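You operate a simulated robot arm through the tools that you are given. There is no shell and no other tool.

You run a simulated robot arm. Do the job below in one go: nothing can be reset, and whatever is moved stays where it is left.

JOB
Brush a coat on the sample tube and cure it on the plate.
Fine: purple brush back, white lid on the cup; red switch on, off when the coat is dry; hands off the tube.

It is judged by the outcome, as a careful person would: the job done as asked, and still so three seconds after it is handed in. It fails if anything else is knocked over, pushed out of place, dropped, spilled or broken. A push-on lid holds only when it is set on centred and level and pressed home; a screw cap is set on level and turned clockwise until tight.

ROBOT AND FRAMES
A 6-joint arm with a two-finger parallel gripper, fixed in place. Base frame: the origin is on the floor under the middle of its stand, x ahead of it, y to its left, z up. Readings come in m, rad, newtons and seconds.
With the tool pointing down near the work surface it reaches from about 0.24 to 0.64 m from the base axis. Its first joint turns from -1.152 to 1.152 rad. Payload 2.7 kg.
The tool frame sits at the grasp point between the pads (the TCP): z along the fingers, y along the line on which they close. The tips reach 0.023 m beyond it. Largest opening 0.094 m; finger width 0.038, thickness 0.01; the body of the gripper, 0.054 by 0.096 m, starts 0.039 m behind the TCP.
Orientation is that of the tool frame in the base frame, as [roll, pitch, yaw] about the fixed x, y, z axes, in that order (R = Rz(yaw) Ry(pitch) Rx(roll)). With the fingers straight down and closing along the base's y, the tool's x points along the base's -x, its y along +y and its z along -z.

CONTROLS
- The arm moves only by the tool apply_moves. Its argument "moves" is a list of rows, each a list of 7 numbers: the shift along the tool's x, y, z in mm, then the turn, a rotation vector about the tool's x, y, z in rad, then the finger opening in mm, from 0 to 94. In form: [[x, y, z, rx, ry, rz, fingers], ...]. A call has 1 to 20 rows; each row is the pose to reach, as a shift and turn from the pose commanded when the call began, along the tool's axes at that moment. A row lasts 0.2 s, in which the tool goes at most 0.05 m and 0.15 rad; a call with a longer step from one row to the next is refused whole, and so is a gripper value outside its range. Where a pose cannot be reached the arm comes as near as it can. A force on the tool above 70 N (or 10 N above the force at the start of the call, whichever is more), or a blocked arm, ends the call early, and 0.2 s more pass. The fingers move at their own pace (about 0.045 m/s each) and stop on an object; they squeeze with about 21 N. The grip force told is the motor's: it shows also when the fingers shut on nothing. Time passes only in rows, and 0.2 s behind the last, so rows that repeat a pose let the fingers close. It gives the time, the measured TCP pose, the force on the tool (base axes), the opening and the grip force at its end, in the units of the frame above (readings bear some noise), with the torque about the TCP (base axes, N m) and any sound that the robot's microphone picked up.
- Cameras (640 x 400 px; columns grow to the right, rows downward): "scene" is fixed at [0.0802, -0.4291, 1.4149]; the picture's right is [0.77, -0.64, 0.00], its down [-0.30, -0.36, -0.88] and it looks along [0.57, 0.68, -0.47] (base axes); focal length 335 px, centre (320, 200). "wrist" rides on the gripper at [0.087, 0.016, -0.074] in the tool frame; the picture's right is [-0.18, 0.98, 0.00], its down [-0.58, -0.11, -0.81] and it looks along [-0.79, -0.15, 0.59] (tool axes); focal length 243 px, centre (320, 200). There is no depth. A picture from a camera that has moved, and an enlarged one, comes with that camera's place and axes in the base frame and with its lens.
- snapshot(camera): a new picture of that camera. No time passes.
- zoom(camera, box): a new picture of the part [left, top, right, bottom] of that camera's present view, enlarged. No time passes.
- close_job(): hands the job in; it is judged then, once.

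Nothing tells you positions but the pictures and the camera data. Unless the task says otherwise, let go and move clear before handing in.

The tools are called after ">>>" by a JSON object that holds its "api" and its "payload". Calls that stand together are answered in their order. apply_moves: Moves the arm, as the interface text tells. Its arguments: {"type":"object","properties":{"moves":{"type":"array"}},"required":["moves"]} The other tools are called the same way: snapshot (camera) takes a picture; zoom (camera, box) takes an enlarged picture of a part of a camera's view; close_job () hands the job in.

At the start:

```text
time_s: 0.0
ee_pos: [0.3049, 0.1972, 1.2699]
tcp_rot: [3.141, 0.0, -3.139]
ft_force: [-0.4, 0.5, -0.2]
moment: [0.01, -0.01, -0.01]
width: 0.0938
finger_force: 0.0
```

scene: 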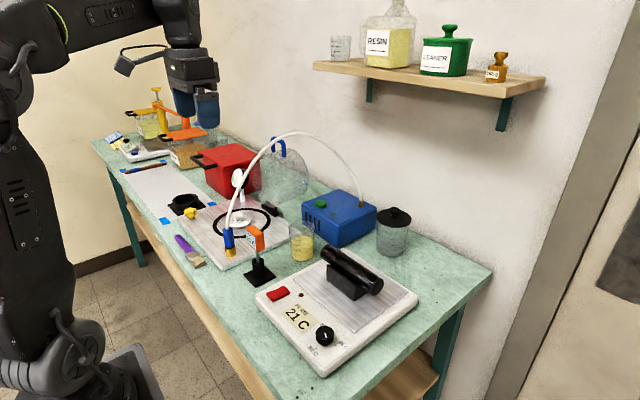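
wrist: 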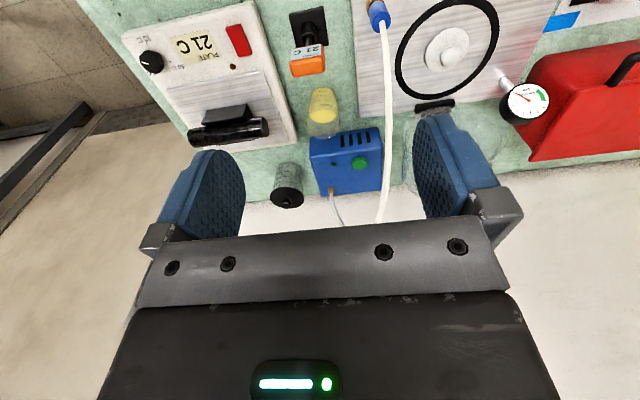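

I see a green bench with a hot plate (21 C, red switch, black item on top), a cup of yellow liquid, a purple brush, and various other equipment. I'll take closer looks before moving.

>>> {"api": "zoom", "payload": {"camera": "scene", "box": [240, 220, 440, 380]}}

>>> {"api": "zoom", "payload": {"camera": "scene", "box": [140, 160, 300, 290]}}

>>> {"api": "zoom", "payload": {"camera": "scene", "box": [80, 70, 240, 190]}}

>>> {"api": "zoom", "payload": {"camera": "wrist", "box": [110, 0, 430, 200]}}

```text
2.50 times, centred on (340, 300) of scene
camera zoom: at [0.0802, -0.4291, 1.4149], right [0.77, -0.64, 0.0], down [-0.3, -0.36, -0.88], along [0.57, 0.68, -0.47], focal length 838 px, centre (270, -50)
```

zoom: 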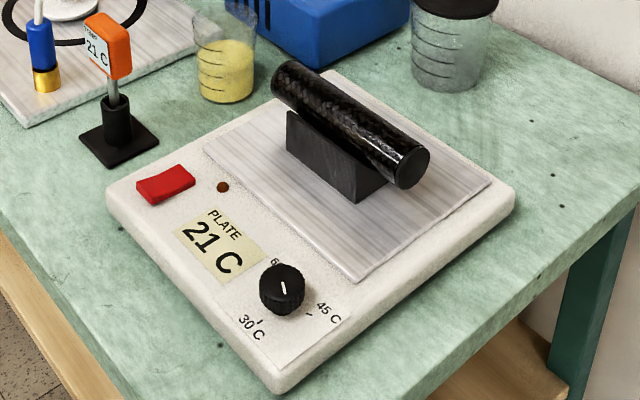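

```text
3.08 times, centred on (220, 225) of scene
camera zoom: at [0.0802, -0.4291, 1.4149], right [0.77, -0.64, 0.0], down [-0.3, -0.36, -0.88], along [0.57, 0.68, -0.47], focal length 1031 px, centre (628, 123)
```

zoom: 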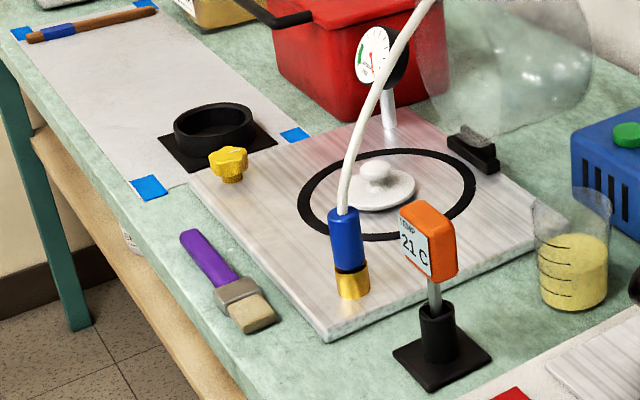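

```text
3.33 times, centred on (160, 130) of scene
camera zoom: at [0.0802, -0.4291, 1.4149], right [0.77, -0.64, 0.0], down [-0.3, -0.36, -0.88], along [0.57, 0.68, -0.47], focal length 1117 px, centre (853, 433)
```

zoom: 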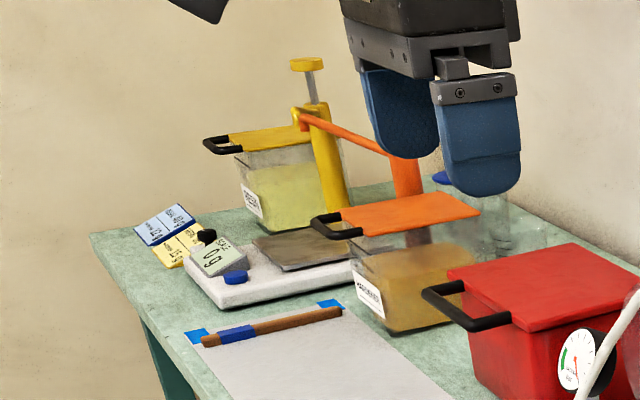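

```text
2.00 times, centred on (270, 100) of wrist
camera zoom: at [0.2179, 0.2137, 1.3427], right [0.18, 0.98, 0.0], down [0.58, -0.11, 0.81], along [0.79, -0.15, -0.59], focal length 485 px, centre (420, 400)
```

zoom: 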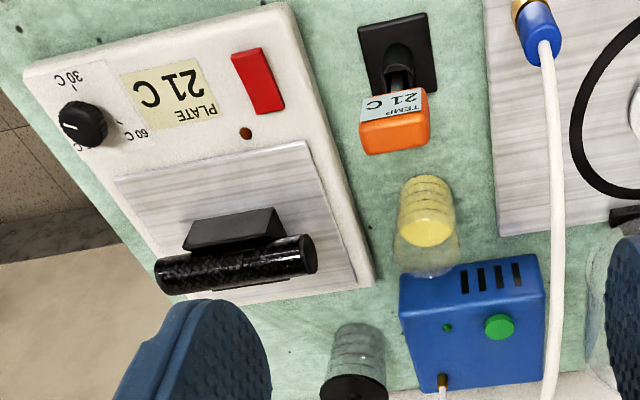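

The bench holds the resin cup, the plate with the black tube on its cradle, the purple brush, and a white lid inside the ring plate. I'll read the labels and look closer at the details.

>>> {"api": "zoom", "payload": {"camera": "scene", "box": [320, 0, 560, 140]}}

>>> {"api": "zoom", "payload": {"camera": "scene", "box": [95, 115, 175, 165]}}

>>> {"api": "zoom", "payload": {"camera": "scene", "box": [250, 275, 350, 365]}}

>>> {"api": "zoom", "payload": {"camera": "scene", "box": [270, 190, 430, 300]}}

>>> {"api": "zoom", "payload": {"camera": "wrist", "box": [120, 10, 280, 110]}}

>>> {"api": "zoom", "payload": {"camera": "scene", "box": [165, 225, 225, 275]}}

```text
2.67 times, centred on (440, 70) of scene
camera zoom: at [0.0802, -0.4291, 1.4149], right [0.77, -0.64, 0.0], down [-0.3, -0.36, -0.88], along [0.57, 0.68, -0.47], focal length 894 px, centre (0, 547)
```

zoom: 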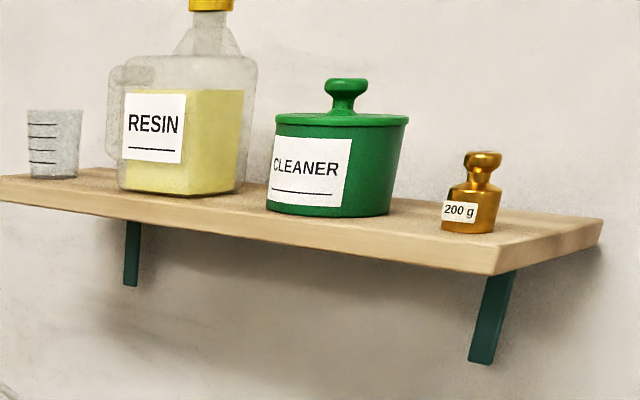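

```text
8.00 times, centred on (135, 140) of scene
camera zoom: at [0.0802, -0.4291, 1.4149], right [0.77, -0.64, 0.0], down [-0.3, -0.36, -0.88], along [0.57, 0.68, -0.47], focal length 2681 px, centre (1800, 680)
```

zoom: 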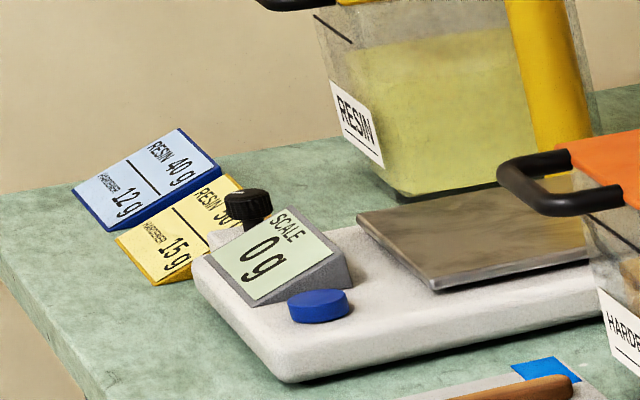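

```text
4.44 times, centred on (300, 320) of scene
camera zoom: at [0.0802, -0.4291, 1.4149], right [0.77, -0.64, 0.0], down [-0.3, -0.36, -0.88], along [0.57, 0.68, -0.47], focal length 1489 px, centre (409, -333)
```

zoom: 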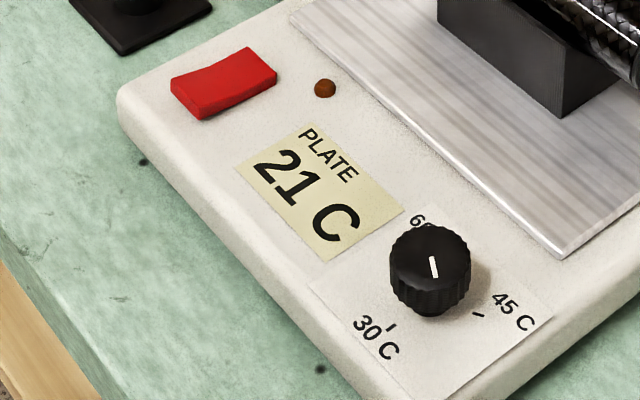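

```text
3.64 times, centred on (350, 245) of scene
camera zoom: at [0.0802, -0.4291, 1.4149], right [0.77, -0.64, 0.0], down [-0.3, -0.36, -0.88], along [0.57, 0.68, -0.47], focal length 1218 px, centre (211, 36)
```

zoom: 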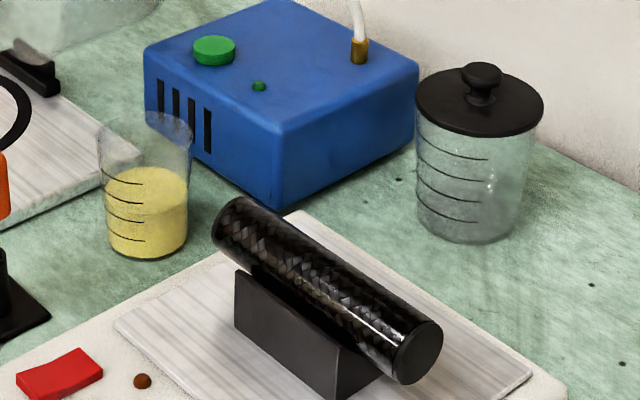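

```text
4.00 times, centred on (200, 60) of wrist
camera zoom: at [0.2179, 0.2137, 1.3427], right [0.18, 0.98, 0.0], down [0.58, -0.11, 0.81], along [0.79, -0.15, -0.59], focal length 970 px, centre (800, 760)
```

zoom: 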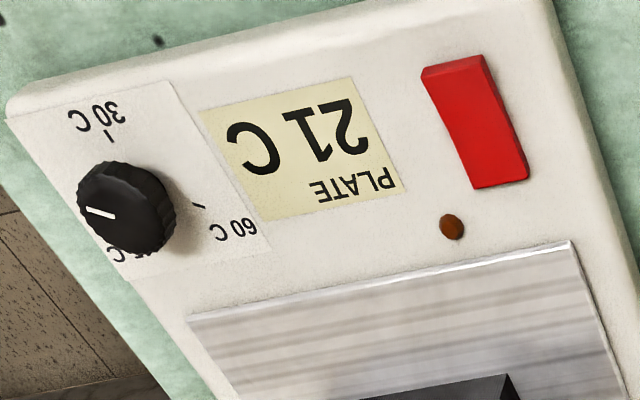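

```text
8.00 times, centred on (195, 250) of scene
camera zoom: at [0.0802, -0.4291, 1.4149], right [0.77, -0.64, 0.0], down [-0.3, -0.36, -0.88], along [0.57, 0.68, -0.47], focal length 2681 px, centre (1320, -200)
```

zoom: 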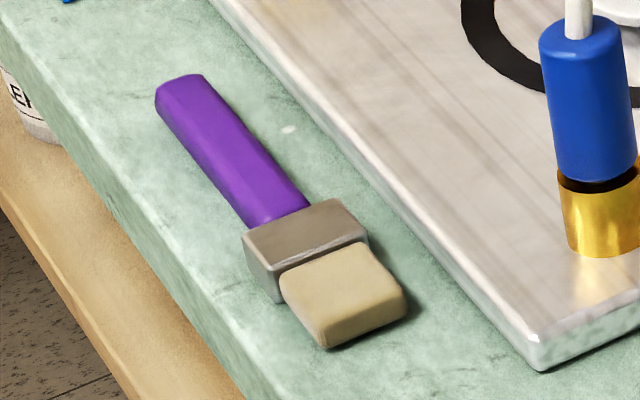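

The tube looks about 15 cm long and lies along base y near x=0.50. The cup is near (0.51, 0.16), the brush lies along y near x=0.28, and the hose arcs close behind the cup. I'll move above the brush with the tool turned a quarter turn and look.

>>> {"api": "apply_moves", "payload": {"moves": [[2, 20, 10, 0, 0, 0.14, 94], [4, 40, 22, 0, 0, 0.28, 94], [6, 60, 35, 0, 0, 0.42, 94], [8, 82, 50, 0, 0, 0.56, 94], [10, 104, 65, 0, 0, 0.7, 94], [11, 126, 80, 0, 0, 0.84, 94], [12, 148, 95, 0, 0, 0.98, 94], [14, 170, 110, 0, 0, 1.12, 94], [16, 192, 125, 0, 0, 1.26, 94], [18, 210, 140, 0, 0, 1.4, 94], [20, 223, 150, 0, 0, 1.52, 94], [20, 223, 150, 0, 0, 1.571, 94]]}}

```text
time_s: 2.6
ee_pos: [0.2849, 0.4217, 1.119]
tcp_rot: [3.14, -0.001, 1.57]
ft_force: [0.0, -0.1, 0.0]
moment: [0.01, 0.0, -0.01]
width: 0.094
finger_force: 0.0
```

>>> {"api": "snapshot", "payload": {"camera": "wrist"}}

>>> {"api": "snapshot", "payload": {"camera": "scene"}}

```text
taken
camera wrist: at [0.2999, 0.5084, 1.1924], right [0.98, -0.19, 0.0], down [-0.11, -0.58, 0.81], along [-0.15, -0.79, -0.59], focal length 243 px, centre (320, 200)
```

wrist: 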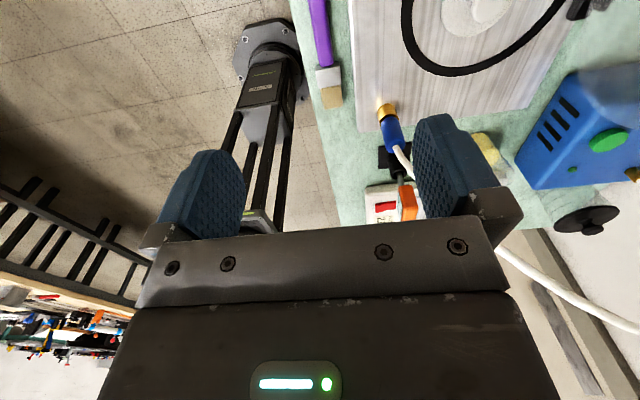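

```text
taken
```

scene: 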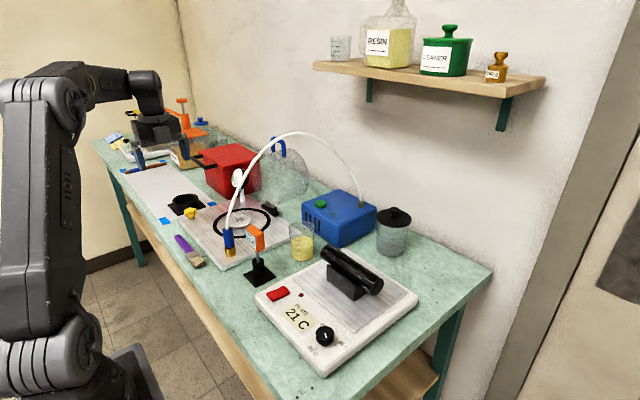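

The view matches: the brush lies along y at x≈0.281, with the bristle end near y≈0.305. I'll go lower and a bit back to see the whole brush.

>>> {"api": "apply_moves", "payload": {"moves": [[20, 0, 30, 0, 0, 0, 94], [40, 0, 60, 0, 0, 0, 94], [50, 0, 90, 0, 0, 0, 94], [50, 0, 119, 0, 0, 0, 94]]}}

>>> {"api": "snapshot", "payload": {"camera": "wrist"}}

```text
time_s: 3.6
ee_pos: [0.2884, 0.4703, 1.0007]
tcp_rot: [3.14, 0.0, 1.571]
ft_force: [-0.3, 0.1, 0.6]
moment: [-0.03, -0.01, 0.0]
width: 0.0939
finger_force: 0.1
```

```text
taken
camera wrist: at [0.3027, 0.5574, 1.0739], right [0.98, -0.18, 0.0], down [-0.11, -0.58, 0.81], along [-0.15, -0.79, -0.59], focal length 243 px, centre (320, 200)
```

wrist: 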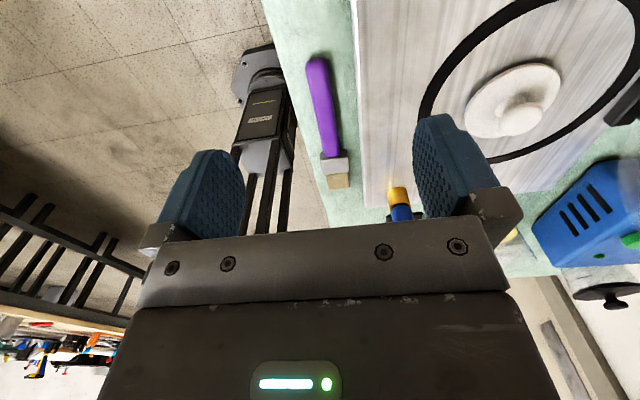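

The whole brush is visible now. I'll zoom in to measure it.

>>> {"api": "zoom", "payload": {"camera": "wrist", "box": [260, 40, 420, 140]}}

>>> {"api": "zoom", "payload": {"camera": "wrist", "box": [280, 130, 400, 205]}}

>>> {"api": "zoom", "payload": {"camera": "wrist", "box": [420, 40, 580, 140]}}

```text
4.00 times, centred on (340, 90) of wrist
camera zoom: at [0.3027, 0.5574, 1.0739], right [0.98, -0.18, 0.0], down [-0.11, -0.58, 0.81], along [-0.15, -0.79, -0.59], focal length 970 px, centre (240, 640)
```

zoom: 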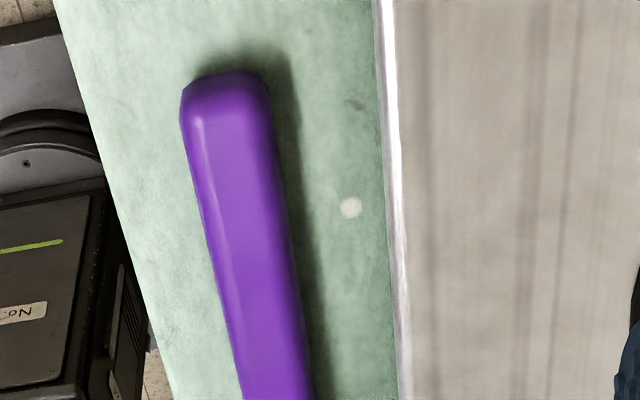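

```text
5.33 times, centred on (340, 168) of wrist
camera zoom: at [0.3027, 0.5574, 1.0739], right [0.98, -0.18, 0.0], down [-0.11, -0.58, 0.81], along [-0.15, -0.79, -0.59], focal length 1294 px, centre (213, 373)
```

zoom: 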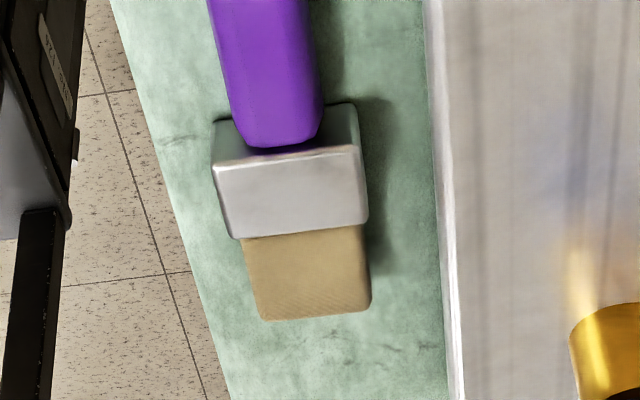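

```text
4.00 times, centred on (500, 90) of wrist
camera zoom: at [0.3027, 0.5574, 1.0739], right [0.98, -0.18, 0.0], down [-0.11, -0.58, 0.81], along [-0.15, -0.79, -0.59], focal length 970 px, centre (-400, 640)
```

zoom: 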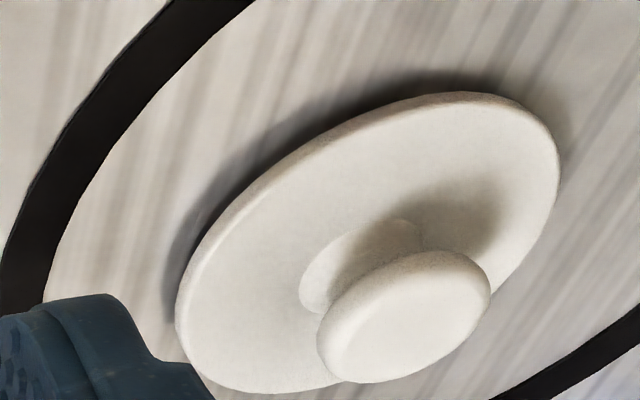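

The handle is about 19 mm wide, centred at x≈0.282, and runs from y≈0.366 to 0.467. The ring-plate edge is at x≈0.314, so the fingers have to stay narrow. I'll come down above the handle with a reduced opening and check the alignment.

>>> {"api": "apply_moves", "payload": {"moves": [[-15, -2, 15, 0, 0, 0, 60], [-30, -4, 35, 0, 0, 0, 40], [-38, -4, 60, 0, 0, 0, 36], [-38, -4, 60, 0, 0, 0, 36], [-38, -4, 60, 0, 0, 0, 36]]}}

>>> {"api": "snapshot", "payload": {"camera": "wrist"}}

```text
time_s: 4.8
ee_pos: [0.2819, 0.4323, 0.9403]
tcp_rot: [3.141, 0.001, 1.573]
ft_force: [-0.5, -0.2, -0.1]
moment: [0.02, 0.01, 0.03]
width: 0.0361
finger_force: 0.1
```

```text
taken
camera wrist: at [0.2961, 0.519, 1.0136], right [0.98, -0.18, 0.0], down [-0.11, -0.58, 0.81], along [-0.15, -0.79, -0.59], focal length 243 px, centre (320, 200)
```

wrist: 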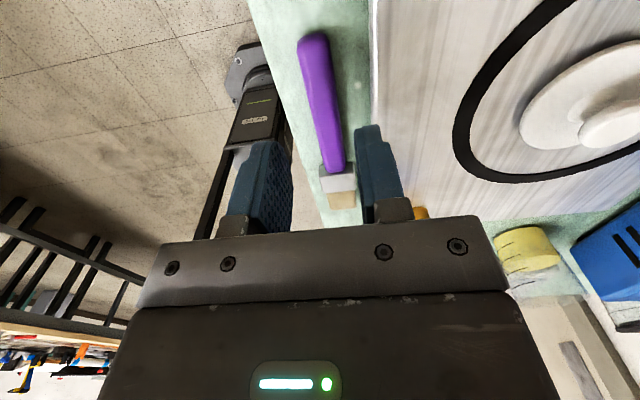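

>>> {"api": "zoom", "payload": {"camera": "wrist", "box": [220, 20, 420, 220]}}

>>> {"api": "zoom", "payload": {"camera": "scene", "box": [130, 190, 250, 280]}}

```text
2.00 times, centred on (320, 120) of wrist
camera zoom: at [0.2961, 0.519, 1.0136], right [0.98, -0.18, 0.0], down [-0.11, -0.58, 0.81], along [-0.15, -0.79, -0.59], focal length 485 px, centre (320, 360)
```

zoom: 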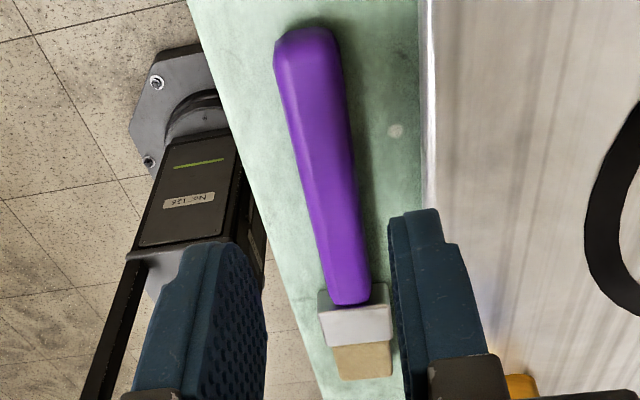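

```text
4.44 times, centred on (190, 235) of scene
camera zoom: at [0.0802, -0.4291, 1.4149], right [0.77, -0.64, 0.0], down [-0.3, -0.36, -0.88], along [0.57, 0.68, -0.47], focal length 1489 px, centre (898, 44)
```

zoom: 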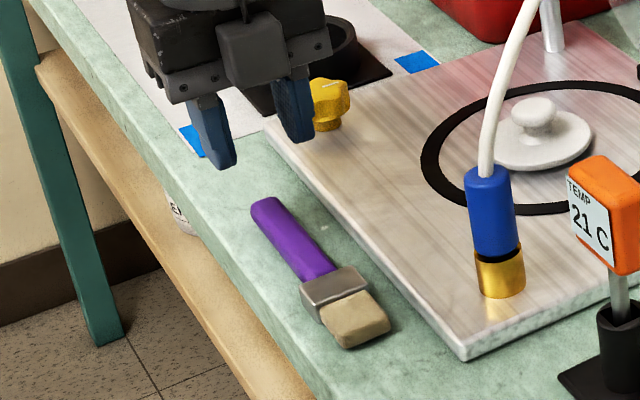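

The handle is centred between the fingers. I'll descend in stages, watching the force.

>>> {"api": "apply_moves", "payload": {"moves": [[0, 0, 15, 0, 0, 0, 36], [0, 0, 30, 0, 0, 0, 36], [0, 0, 42, 0, 0, 0, 36], [0, 0, 52, 0, 0, 0, 36], [0, 0, 58, 0, 0, 0, 36], [0, 0, 58, 0, 0, 0, 36]]}}

>>> {"api": "zoom", "payload": {"camera": "wrist", "box": [220, 20, 420, 220]}}

>>> {"api": "zoom", "payload": {"camera": "scene", "box": [150, 200, 230, 260]}}

```text
time_s: 6.2
ee_pos: [0.2827, 0.431, 0.8819]
tcp_rot: [3.141, 0.0, 1.573]
ft_force: [-0.8, -0.5, -0.1]
moment: [0.03, 0.04, -0.04]
width: 0.036
finger_force: 0.1
```

```text
2.00 times, centred on (320, 120) of wrist
camera zoom: at [0.2971, 0.518, 0.9563], right [0.98, -0.18, 0.0], down [-0.11, -0.58, 0.81], along [-0.15, -0.79, -0.59], focal length 485 px, centre (320, 360)
```

zoom: 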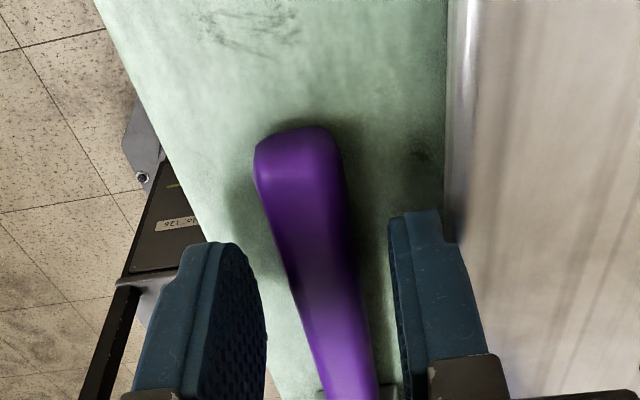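

```text
6.67 times, centred on (190, 230) of scene
camera zoom: at [0.0802, -0.4291, 1.4149], right [0.77, -0.64, 0.0], down [-0.3, -0.36, -0.88], along [0.57, 0.68, -0.47], focal length 2234 px, centre (1187, 0)
```

zoom: 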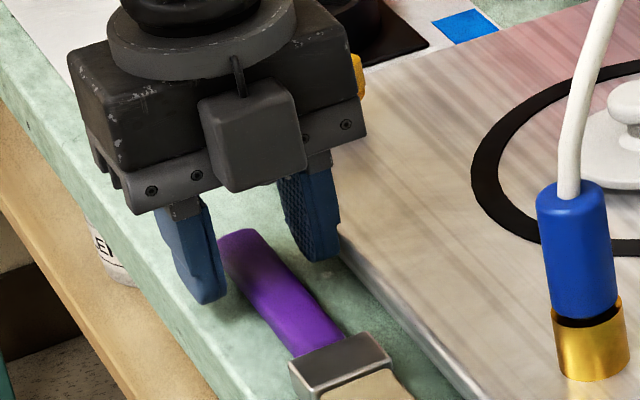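

>>> {"api": "apply_moves", "payload": {"moves": [[0, 0, 0, 0, 0, 0, 30], [0, 0, 0, 0, 0, 0, 30], [0, 0, 3, 0, 0, 0, 30], [0, 0, 6, 0, 0, 0, 30], [0, 0, 8, 0, 0, 0, 30], [0, 0, 8, 0, 0, 0, 30]]}}

>>> {"api": "zoom", "payload": {"camera": "scene", "box": [150, 200, 230, 260]}}

>>> {"api": "zoom", "payload": {"camera": "wrist", "box": [220, 20, 420, 220]}}

```text
time_s: 7.6
ee_pos: [0.2825, 0.433, 0.8731]
tcp_rot: [-3.14, 0.0, 1.573]
ft_force: [0.2, 0.3, -0.7]
moment: [-0.02, -0.03, 0.01]
width: 0.0302
finger_force: 0.1
```

```text
6.67 times, centred on (190, 230) of scene
camera zoom: at [0.0802, -0.4291, 1.4149], right [0.77, -0.64, 0.0], down [-0.3, -0.36, -0.88], along [0.57, 0.68, -0.47], focal length 2234 px, centre (1187, 0)
```

zoom: 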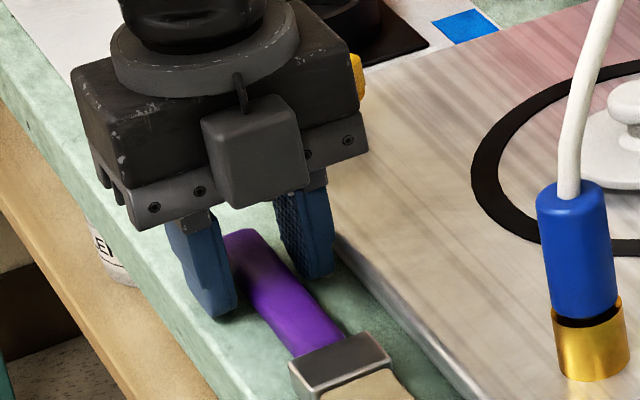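

```text
2.00 times, centred on (320, 120) of wrist
camera zoom: at [0.2969, 0.519, 0.9481], right [0.98, -0.18, 0.0], down [-0.11, -0.58, 0.81], along [-0.15, -0.79, -0.59], focal length 485 px, centre (320, 360)
```

zoom: 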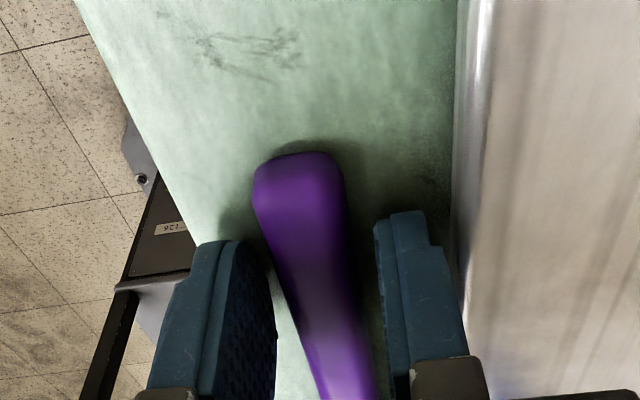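

>>> {"api": "apply_moves", "payload": {"moves": [[0, 0, 1, 0, 0, 0, 30], [0, 0, 2, 0, 0, 0, 30], [0, 0, 2, 0, 0, 0, 30]]}}

```text
time_s: 8.4
ee_pos: [0.2825, 0.4325, 0.8735]
tcp_rot: [-3.141, 0.001, 1.573]
ft_force: [-0.6, -5.9, 7.0]
moment: [-0.01, 0.16, 0.11]
width: 0.0301
finger_force: 0.6
```

The fingertips touched the table lightly, which puts the tabletop at z≈0.850. I'll lift off 2.5 mm and close on the handle.

>>> {"api": "apply_moves", "payload": {"moves": [[0, 0, -2.5, 0, 0, 0, 30], [0, 0, -2.5, 0, 0, 0, 30], [0, 0, -2.5, 0, 0, 0, 20], [0, 0, -2.5, 0, 0, 0, 8], [0, 0, -2.5, 0, 0, 0, 8], [0, 0, -2.5, 0, 0, 0, 8]]}}

>>> {"api": "zoom", "payload": {"camera": "scene", "box": [150, 200, 230, 260]}}

```text
time_s: 9.8
ee_pos: [0.2819, 0.4325, 0.8751]
tcp_rot: [3.141, 0.001, 1.573]
ft_force: [-0.6, 0.1, -1.1]
moment: [0.01, 0.03, -0.03]
width: 0.0186
finger_force: 20.9
```

```text
6.67 times, centred on (190, 230) of scene
camera zoom: at [0.0802, -0.4291, 1.4149], right [0.77, -0.64, 0.0], down [-0.3, -0.36, -0.88], along [0.57, 0.68, -0.47], focal length 2234 px, centre (1187, 0)
```

zoom: 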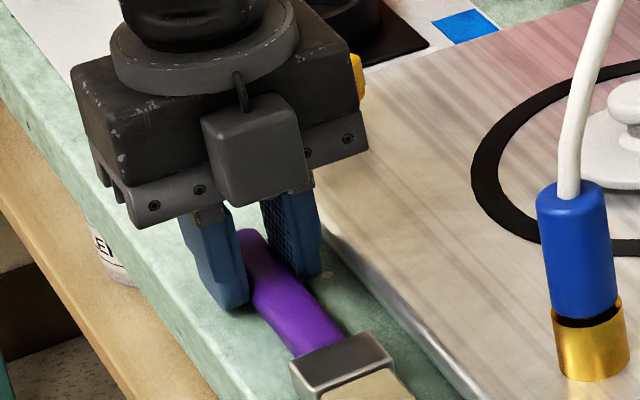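

The brush is held at 18.6 mm and 21 N. I'll lift it straight up and check the grip.

>>> {"api": "apply_moves", "payload": {"moves": [[0, 0, -10, 0, 0, 0, 8], [0, 0, -30, 0, 0, 0, 8], [0, 0, -60, 0, 0, 0, 8], [0, 0, -95, 0, 0, 0, 8], [0, 0, -130, 0, 0, 0, 8], [0, 0, -165, 0, 0, 0, 8], [0, 0, -200, 0, 0, 0, 8], [0, 0, -235, 0, 0, 0, 8], [0, 0, -235, 0, 0, 0, 8]]}}

>>> {"api": "snapshot", "payload": {"camera": "wrist"}}

>>> {"api": "zoom", "payload": {"camera": "scene", "box": [110, 60, 290, 200]}}

>>> {"api": "snapshot", "payload": {"camera": "scene"}}

```text
time_s: 11.8
ee_pos: [0.2821, 0.4309, 1.1087]
tcp_rot: [3.141, 0.001, 1.572]
ft_force: [-0.5, 0.4, -1.2]
moment: [0.01, 0.0, 0.05]
width: 0.0189
finger_force: 21.3
```

```text
taken
camera wrist: at [0.2963, 0.5184, 1.1831], right [0.98, -0.18, 0.0], down [-0.11, -0.58, 0.81], along [-0.15, -0.79, -0.59], focal length 243 px, centre (320, 200)
```

wrist: 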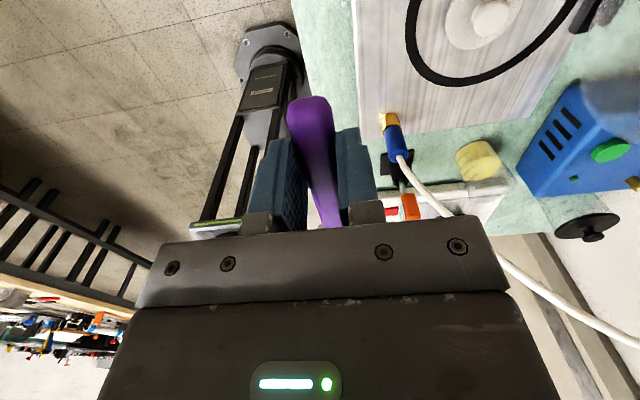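

```text
2.86 times, centred on (200, 130) of scene
camera zoom: at [0.0802, -0.4291, 1.4149], right [0.77, -0.64, 0.0], down [-0.3, -0.36, -0.88], along [0.57, 0.68, -0.47], focal length 957 px, centre (663, 400)
```

zoom: 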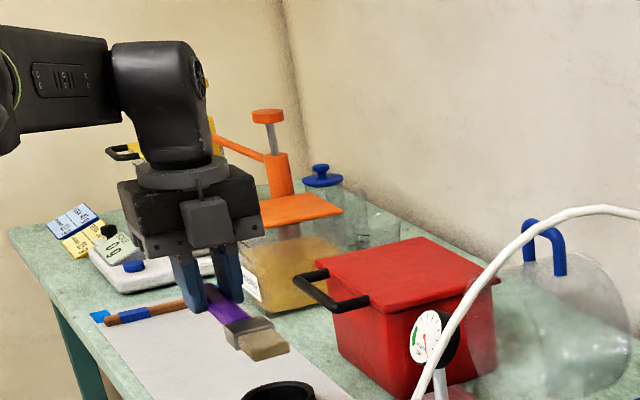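

```text
taken
```

scene: 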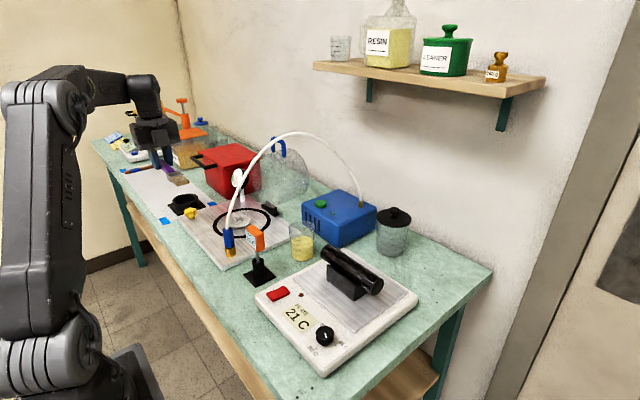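

The brush is held level and pointing toward -y. Next I'll move it along the front of the bench, clear of the hose, to the right side.

>>> {"api": "apply_moves", "payload": {"moves": [[-20, 0, -20, 0, 0, 0, 8], [-55, 0, -41, 0, 0, 0, 8], [-95, 0, -41, 0, 0, 0, 8], [-135, 0, -41, 0, 0, 0, 8], [-175, 0, -41, 0, 0, 0, 8], [-215, 0, -41, 0, 0, 0, 8], [-255, 0, -41, 0, 0, 0, 8], [-295, 0, -41, 0, 0, 0, 8], [-325, 0, -41, 0, 0, 0, 8], [-331, 0, -41, 0, 0, 0, 8]]}}

>>> {"api": "snapshot", "payload": {"camera": "scene"}}

>>> {"api": "snapshot", "payload": {"camera": "wrist"}}

```text
time_s: 14.0
ee_pos: [0.2806, 0.1007, 1.1495]
tcp_rot: [-3.141, 0.001, 1.574]
ft_force: [-0.2, 0.7, 0.3]
moment: [0.03, 0.03, 0.01]
width: 0.0191
finger_force: 21.1
```

```text
taken
```

scene: 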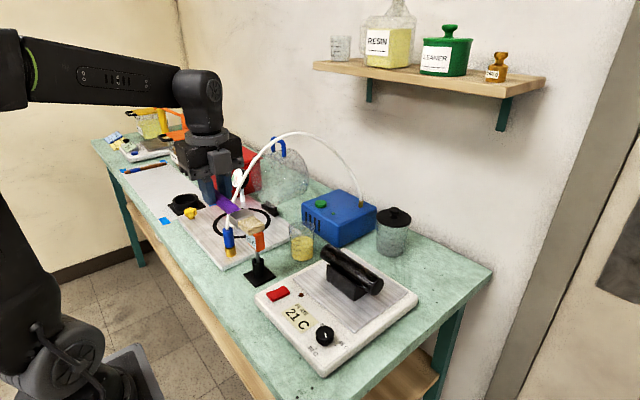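

```text
taken
camera wrist: at [0.2958, 0.1867, 1.2236], right [0.98, -0.18, 0.0], down [-0.11, -0.58, 0.81], along [-0.15, -0.79, -0.59], focal length 243 px, centre (320, 200)
```

wrist: 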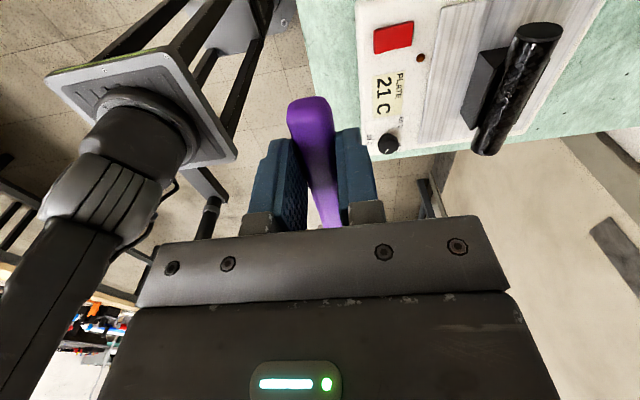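

Good view of the plate and tube from here. I'll zoom to measure them.

>>> {"api": "zoom", "payload": {"camera": "wrist", "box": [440, 0, 620, 180]}}

>>> {"api": "zoom", "payload": {"camera": "wrist", "box": [340, 0, 460, 180]}}

>>> {"api": "zoom", "payload": {"camera": "scene", "box": [180, 130, 360, 280]}}

```text
2.22 times, centred on (530, 90) of wrist
camera zoom: at [0.2958, 0.1867, 1.2236], right [0.98, -0.18, 0.0], down [-0.11, -0.58, 0.81], along [-0.15, -0.79, -0.59], focal length 539 px, centre (-147, 444)
```

zoom: 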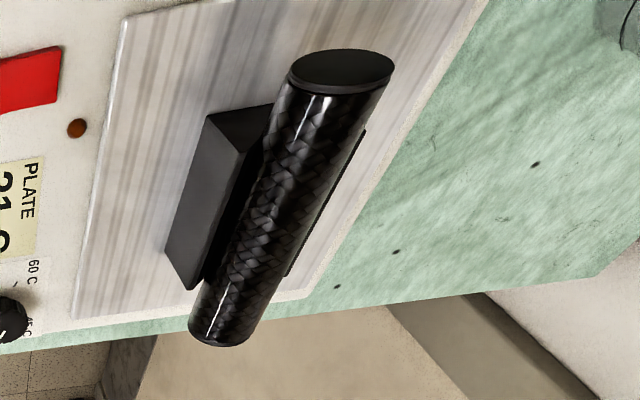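

```text
2.22 times, centred on (400, 90) of wrist
camera zoom: at [0.2958, 0.1867, 1.2236], right [0.98, -0.18, 0.0], down [-0.11, -0.58, 0.81], along [-0.15, -0.79, -0.59], focal length 539 px, centre (142, 444)
```

zoom: 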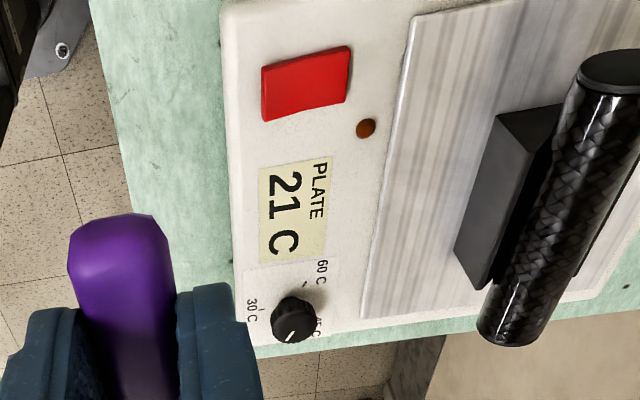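

```text
2.67 times, centred on (270, 205) of scene
camera zoom: at [0.0802, -0.4291, 1.4149], right [0.77, -0.64, 0.0], down [-0.3, -0.36, -0.88], along [0.57, 0.68, -0.47], focal length 894 px, centre (453, 187)
```

zoom: 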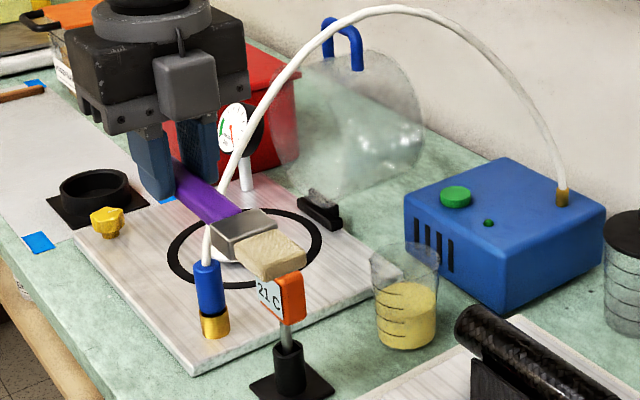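

The tube axis is at x≈0.500, z≈0.938, from y≈-0.106 to 0.048. The red switch is near (0.361, 0.050, 0.889). I'll tilt the brush down in free space ahead of the cup.

>>> {"api": "apply_moves", "payload": {"moves": [[0, 10, -10, 0, 0.13, 0, 8], [5, 20, -20, 0, 0.26, 0, 8], [5, 35, -30, 0, 0.39, 0, 8], [5, 50, -40, 0, 0.52, 0, 8], [5, 65, -50, 0, 0.65, 0, 8], [5, 80, -50, 0, 0.78, 0, 8], [5, 95, -50, 0, 0.91, 0, 8], [5, 110, -50, 0, 1.04, 0, 8], [5, 120, -50, 0, 1.15, 0, 8], [5, 130, -50, 0, 1.22, 0, 8], [5, 130, -50, 0, 1.22, 0, 8]]}}

>>> {"api": "snapshot", "payload": {"camera": "scene"}}

>>> {"api": "snapshot", "payload": {"camera": "wrist"}}

```text
time_s: 16.4
ee_pos: [0.4113, 0.1069, 1.1989]
tcp_rot: [3.138, -1.221, 1.577]
ft_force: [0.1, -0.6, 0.1]
moment: [-0.01, 0.0, -0.01]
width: 0.0187
finger_force: 21.0
```

```text
taken
```

scene: 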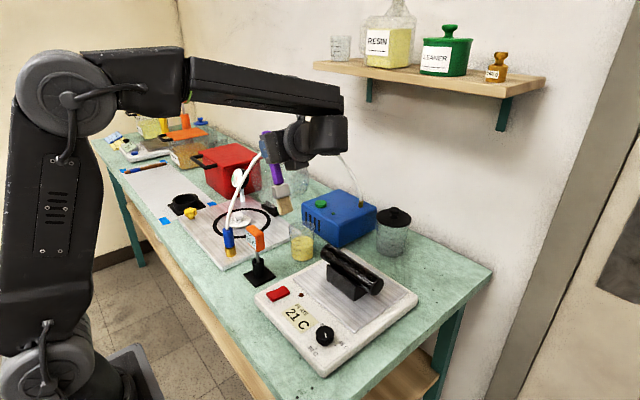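

```text
taken
camera wrist: at [0.4267, 0.0667, 1.3057], right [0.98, -0.06, -0.17], down [-0.11, -0.96, -0.27], along [-0.15, 0.28, -0.95], focal length 243 px, centre (320, 200)
```

wrist: 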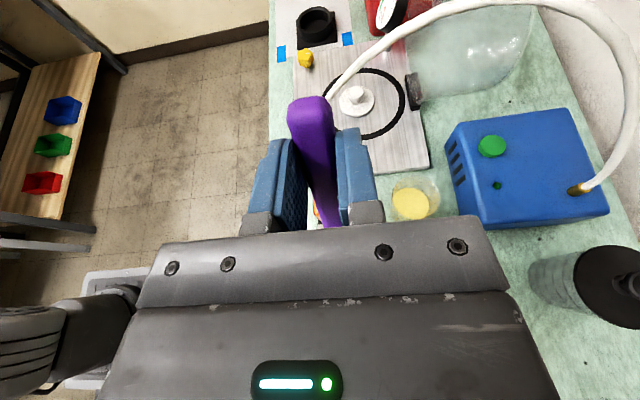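

The tilt works and the cup is visible nearly from above. I'll zoom to locate the cup and lid precisely.

>>> {"api": "zoom", "payload": {"camera": "wrist", "box": [370, 150, 470, 230]}}

>>> {"api": "zoom", "payload": {"camera": "wrist", "box": [260, 40, 440, 160]}}

>>> {"api": "zoom", "payload": {"camera": "scene", "box": [220, 120, 380, 280]}}

```text
5.00 times, centred on (420, 190) of wrist
camera zoom: at [0.4267, 0.0667, 1.3057], right [0.98, -0.06, -0.17], down [-0.11, -0.96, -0.27], along [-0.15, 0.28, -0.95], focal length 1213 px, centre (-180, 250)
```

zoom: 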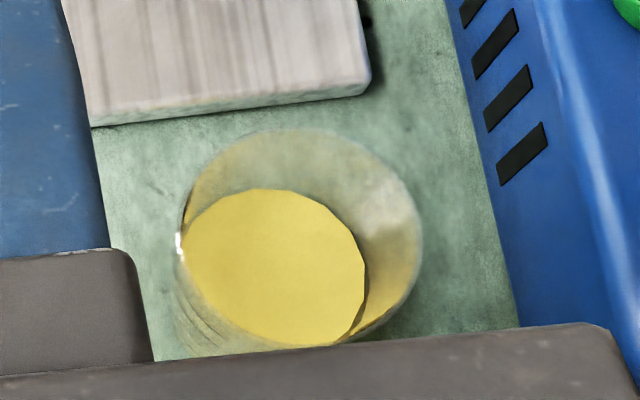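

```text
3.33 times, centred on (350, 100) of wrist
camera zoom: at [0.4267, 0.0667, 1.3057], right [0.98, -0.06, -0.17], down [-0.11, -0.96, -0.27], along [-0.15, 0.28, -0.95], focal length 809 px, centre (220, 533)
```

zoom: 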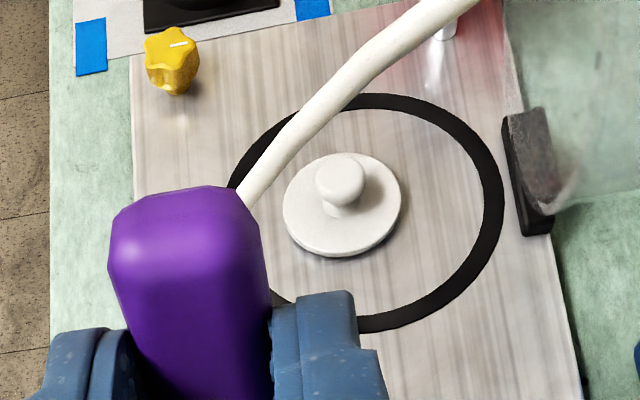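

```text
2.50 times, centred on (300, 200) of scene
camera zoom: at [0.0802, -0.4291, 1.4149], right [0.77, -0.64, 0.0], down [-0.3, -0.36, -0.88], along [0.57, 0.68, -0.47], focal length 838 px, centre (370, 200)
```

zoom: 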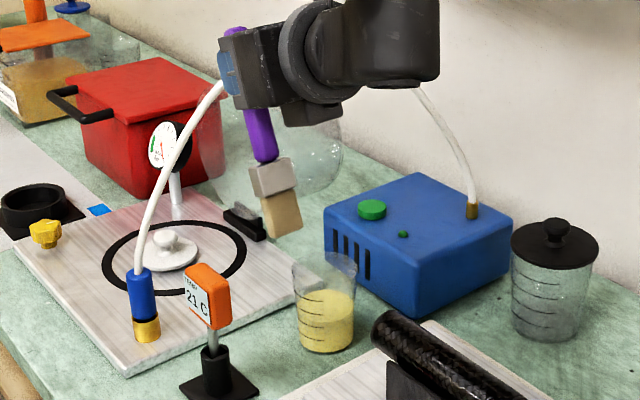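

Measured: cup centre ≈ (0.5145, 0.1655), rim z≈0.945, resin surface z≈0.900. The lid is at (0.448, 0.394), and the hose runs at y≈0.22 and z≈1.18 near the cup. I'll move in below hose height to beside the cup.

>>> {"api": "apply_moves", "payload": {"moves": [[-10, 20, 3, 0, 0.02, 0, 8], [-27, 42, 8, 0, 0.04, 0, 8], [-47, 65, 14, 0, 0.06, 0, 8], [-67, 88, 20, 0, 0.08, 0, 8], [-86, 103, 24, 0, 0.087, 0, 8], [-86, 103, 24, 0, 0.087, 0, 8]]}}

>>> {"api": "snapshot", "payload": {"camera": "scene"}}

>>> {"api": "snapshot", "payload": {"camera": "wrist"}}

```text
time_s: 17.8
ee_pos: [0.5127, 0.1008, 1.1125]
tcp_rot: [3.135, -1.307, 1.579]
ft_force: [-0.3, 0.1, -0.2]
moment: [0.02, 0.01, 0.02]
width: 0.0189
finger_force: 21.7
```

```text
taken
```

scene: 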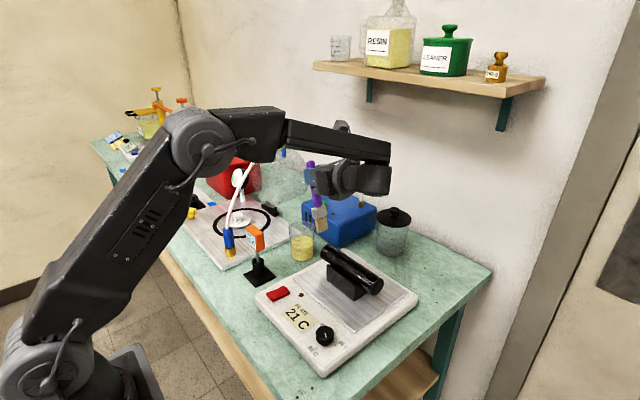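

```text
taken
camera wrist: at [0.5285, 0.0503, 1.2149], right [0.98, -0.05, -0.18], down [-0.11, -0.93, -0.35], along [-0.15, 0.36, -0.92], focal length 243 px, centre (320, 200)
```

wrist: 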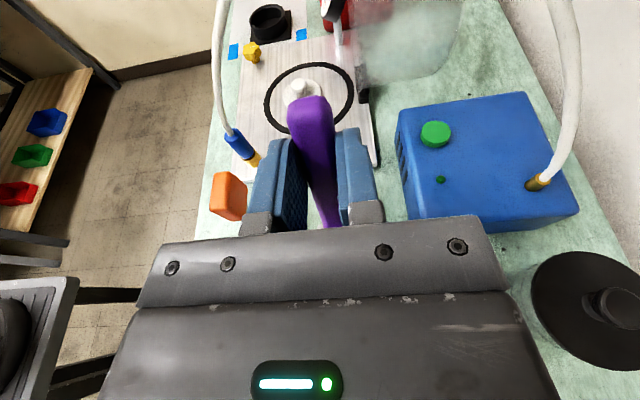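

>>> {"api": "zoom", "payload": {"camera": "scene", "box": [250, 130, 410, 280]}}

```text
2.67 times, centred on (330, 205) of scene
camera zoom: at [0.0802, -0.4291, 1.4149], right [0.77, -0.64, 0.0], down [-0.3, -0.36, -0.88], along [0.57, 0.68, -0.47], focal length 894 px, centre (293, 187)
```

zoom: 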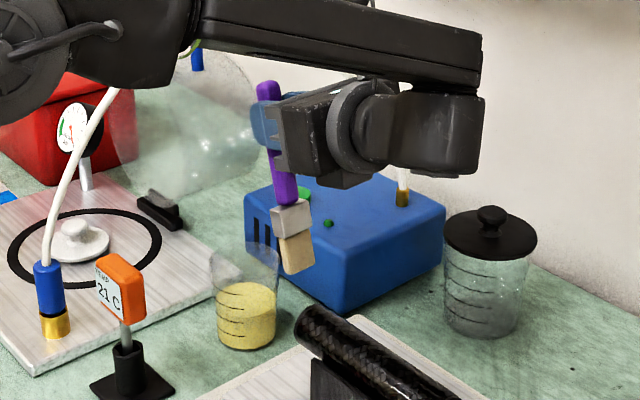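

The brush tip sits where predicted. I'll slide under the hose line to above the cup and check before dipping.

>>> {"api": "apply_moves", "payload": {"moves": [[4, 0, 20, 0, 0, 0, 8], [8, 0, 40, 0, 0, 0, 8], [12, 0, 60, 0, 0, 0, 8], [15, 0, 79, 0, 0, 0, 8], [15, 0, 79, 0, 0, 0, 8]]}}

>>> {"api": "zoom", "payload": {"camera": "scene", "box": [250, 130, 410, 280]}}

>>> {"api": "snapshot", "payload": {"camera": "wrist"}}

```text
time_s: 19.0
ee_pos: [0.5145, 0.181, 1.1052]
tcp_rot: [3.139, -1.307, 1.576]
ft_force: [-0.1, 0.5, 0.5]
moment: [0.02, -0.01, 0.01]
width: 0.0189
finger_force: 21.1
```

```text
2.67 times, centred on (330, 205) of scene
camera zoom: at [0.0802, -0.4291, 1.4149], right [0.77, -0.64, 0.0], down [-0.3, -0.36, -0.88], along [0.57, 0.68, -0.47], focal length 894 px, centre (293, 187)
```

zoom: 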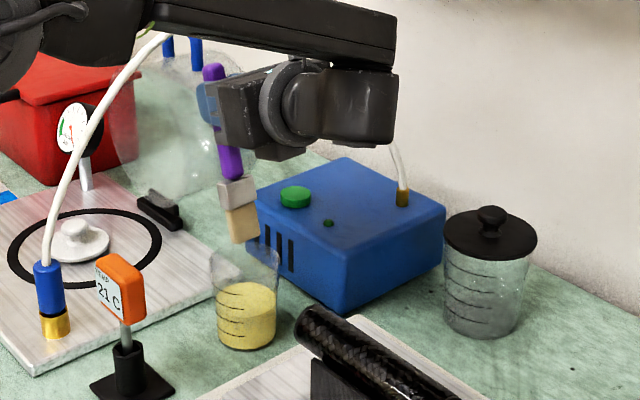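

```text
taken
camera wrist: at [0.5295, 0.1312, 1.2076], right [0.98, -0.05, -0.18], down [-0.11, -0.93, -0.35], along [-0.15, 0.36, -0.92], focal length 243 px, centre (320, 200)
```

wrist: 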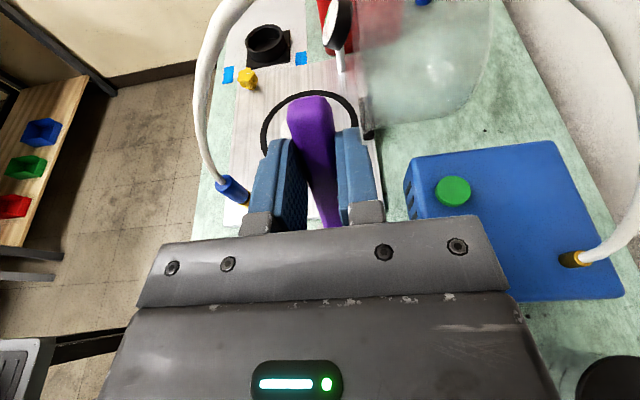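

The brush is over the cup. I'll lower it partway and check the clearance to the rim.

>>> {"api": "apply_moves", "payload": {"moves": [[-10, 0, 2.7, 0, 0, 0, 8], [-20, 0, 5.4, 0, 0, 0, 8], [-30, 0, 8.1, 0, 0, 0, 8], [-40, 0, 10.8, 0, 0, 0, 8], [-50, 0, 13.5, 0, 0, 0, 8], [-50, 0, 13.5, 0, 0, 0, 8]]}}

>>> {"api": "zoom", "payload": {"camera": "scene", "box": [260, 180, 360, 280]}}

```text
time_s: 20.4
ee_pos: [0.5141, 0.1793, 1.0554]
tcp_rot: [3.137, -1.308, 1.573]
ft_force: [0.1, 0.4, -0.2]
moment: [-0.02, -0.02, -0.03]
width: 0.0189
finger_force: 20.8
```

```text
4.00 times, centred on (310, 230) of scene
camera zoom: at [0.0802, -0.4291, 1.4149], right [0.77, -0.64, 0.0], down [-0.3, -0.36, -0.88], along [0.57, 0.68, -0.47], focal length 1340 px, centre (360, 80)
```

zoom: 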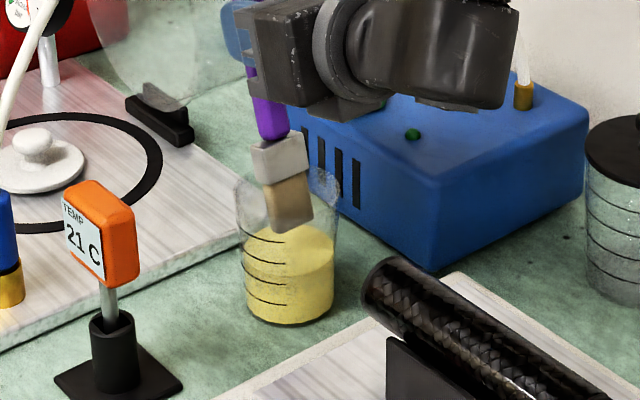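

>>> {"api": "apply_moves", "payload": {"moves": [[-8, 0, 2.2, 0, 0, 0, 8], [-16, 0, 4.3, 0, 0, 0, 8], [-24, 0, 6.5, 0, 0, 0, 8], [-32, 0, 8.6, 0, 0, 0, 8], [-40, 0, 10.8, 0, 0, 0, 8], [-40, 0, 10.8, 0, 0, 0, 8], [-40, 0, 10.8, 0, 0, 0, 8]]}}

>>> {"api": "zoom", "payload": {"camera": "scene", "box": [260, 180, 360, 280]}}

```text
time_s: 22.0
ee_pos: [0.5159, 0.1791, 1.0113]
tcp_rot: [3.139, -1.306, 1.574]
ft_force: [-0.8, 0.2, -1.4]
moment: [0.04, 0.01, 0.0]
width: 0.0189
finger_force: 20.7
```

```text
4.00 times, centred on (310, 230) of scene
camera zoom: at [0.0802, -0.4291, 1.4149], right [0.77, -0.64, 0.0], down [-0.3, -0.36, -0.88], along [0.57, 0.68, -0.47], focal length 1340 px, centre (360, 80)
```

zoom: 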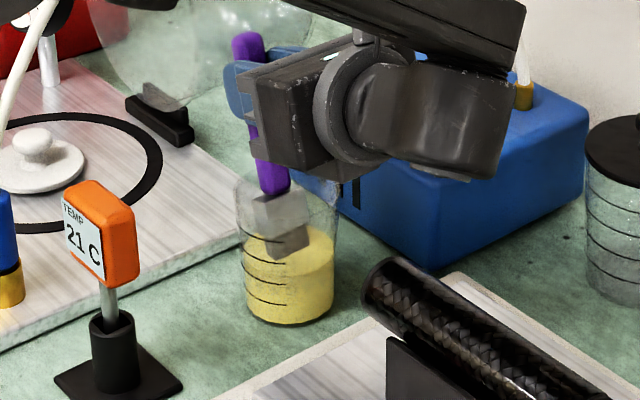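

The bristles are about 2 cm into the resin. I'll raise straight out and inspect.

>>> {"api": "apply_moves", "payload": {"moves": [[8, 0, -2.2, 0, 0, 0, 8], [16, 0, -4.3, 0, 0, 0, 8], [26, 0, -7, 0, 0, 0, 8], [38, 0, -10.3, 0, 0, 0, 8], [50, 0, -13.5, 0, 0, 0, 8], [62, 0, -16.8, 0, 0, 0, 8], [74, 0, -20, 0, 0, 0, 8], [88.8, 0, -24, 0, 0, 0, 8], [88.8, 0, -24, 0, 0, 0, 8]]}}

>>> {"api": "zoom", "payload": {"camera": "scene", "box": [260, 160, 360, 260]}}

```text
time_s: 24.0
ee_pos: [0.5131, 0.1807, 1.1042]
tcp_rot: [3.137, -1.306, 1.576]
ft_force: [0.1, -0.5, -0.6]
moment: [0.01, 0.04, -0.04]
width: 0.0187
finger_force: 20.5
```

```text
4.00 times, centred on (310, 210) of scene
camera zoom: at [0.0802, -0.4291, 1.4149], right [0.77, -0.64, 0.0], down [-0.3, -0.36, -0.88], along [0.57, 0.68, -0.47], focal length 1340 px, centre (360, 160)
```

zoom: 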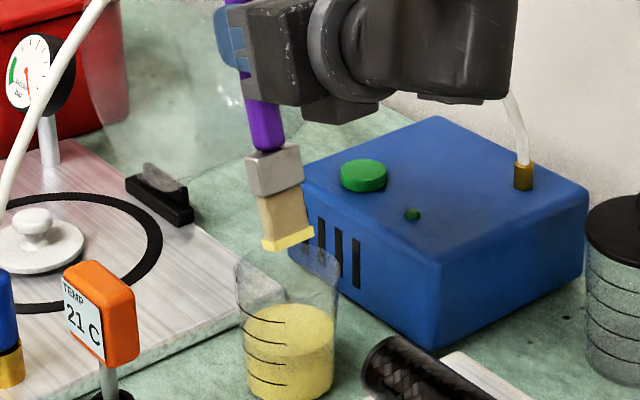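

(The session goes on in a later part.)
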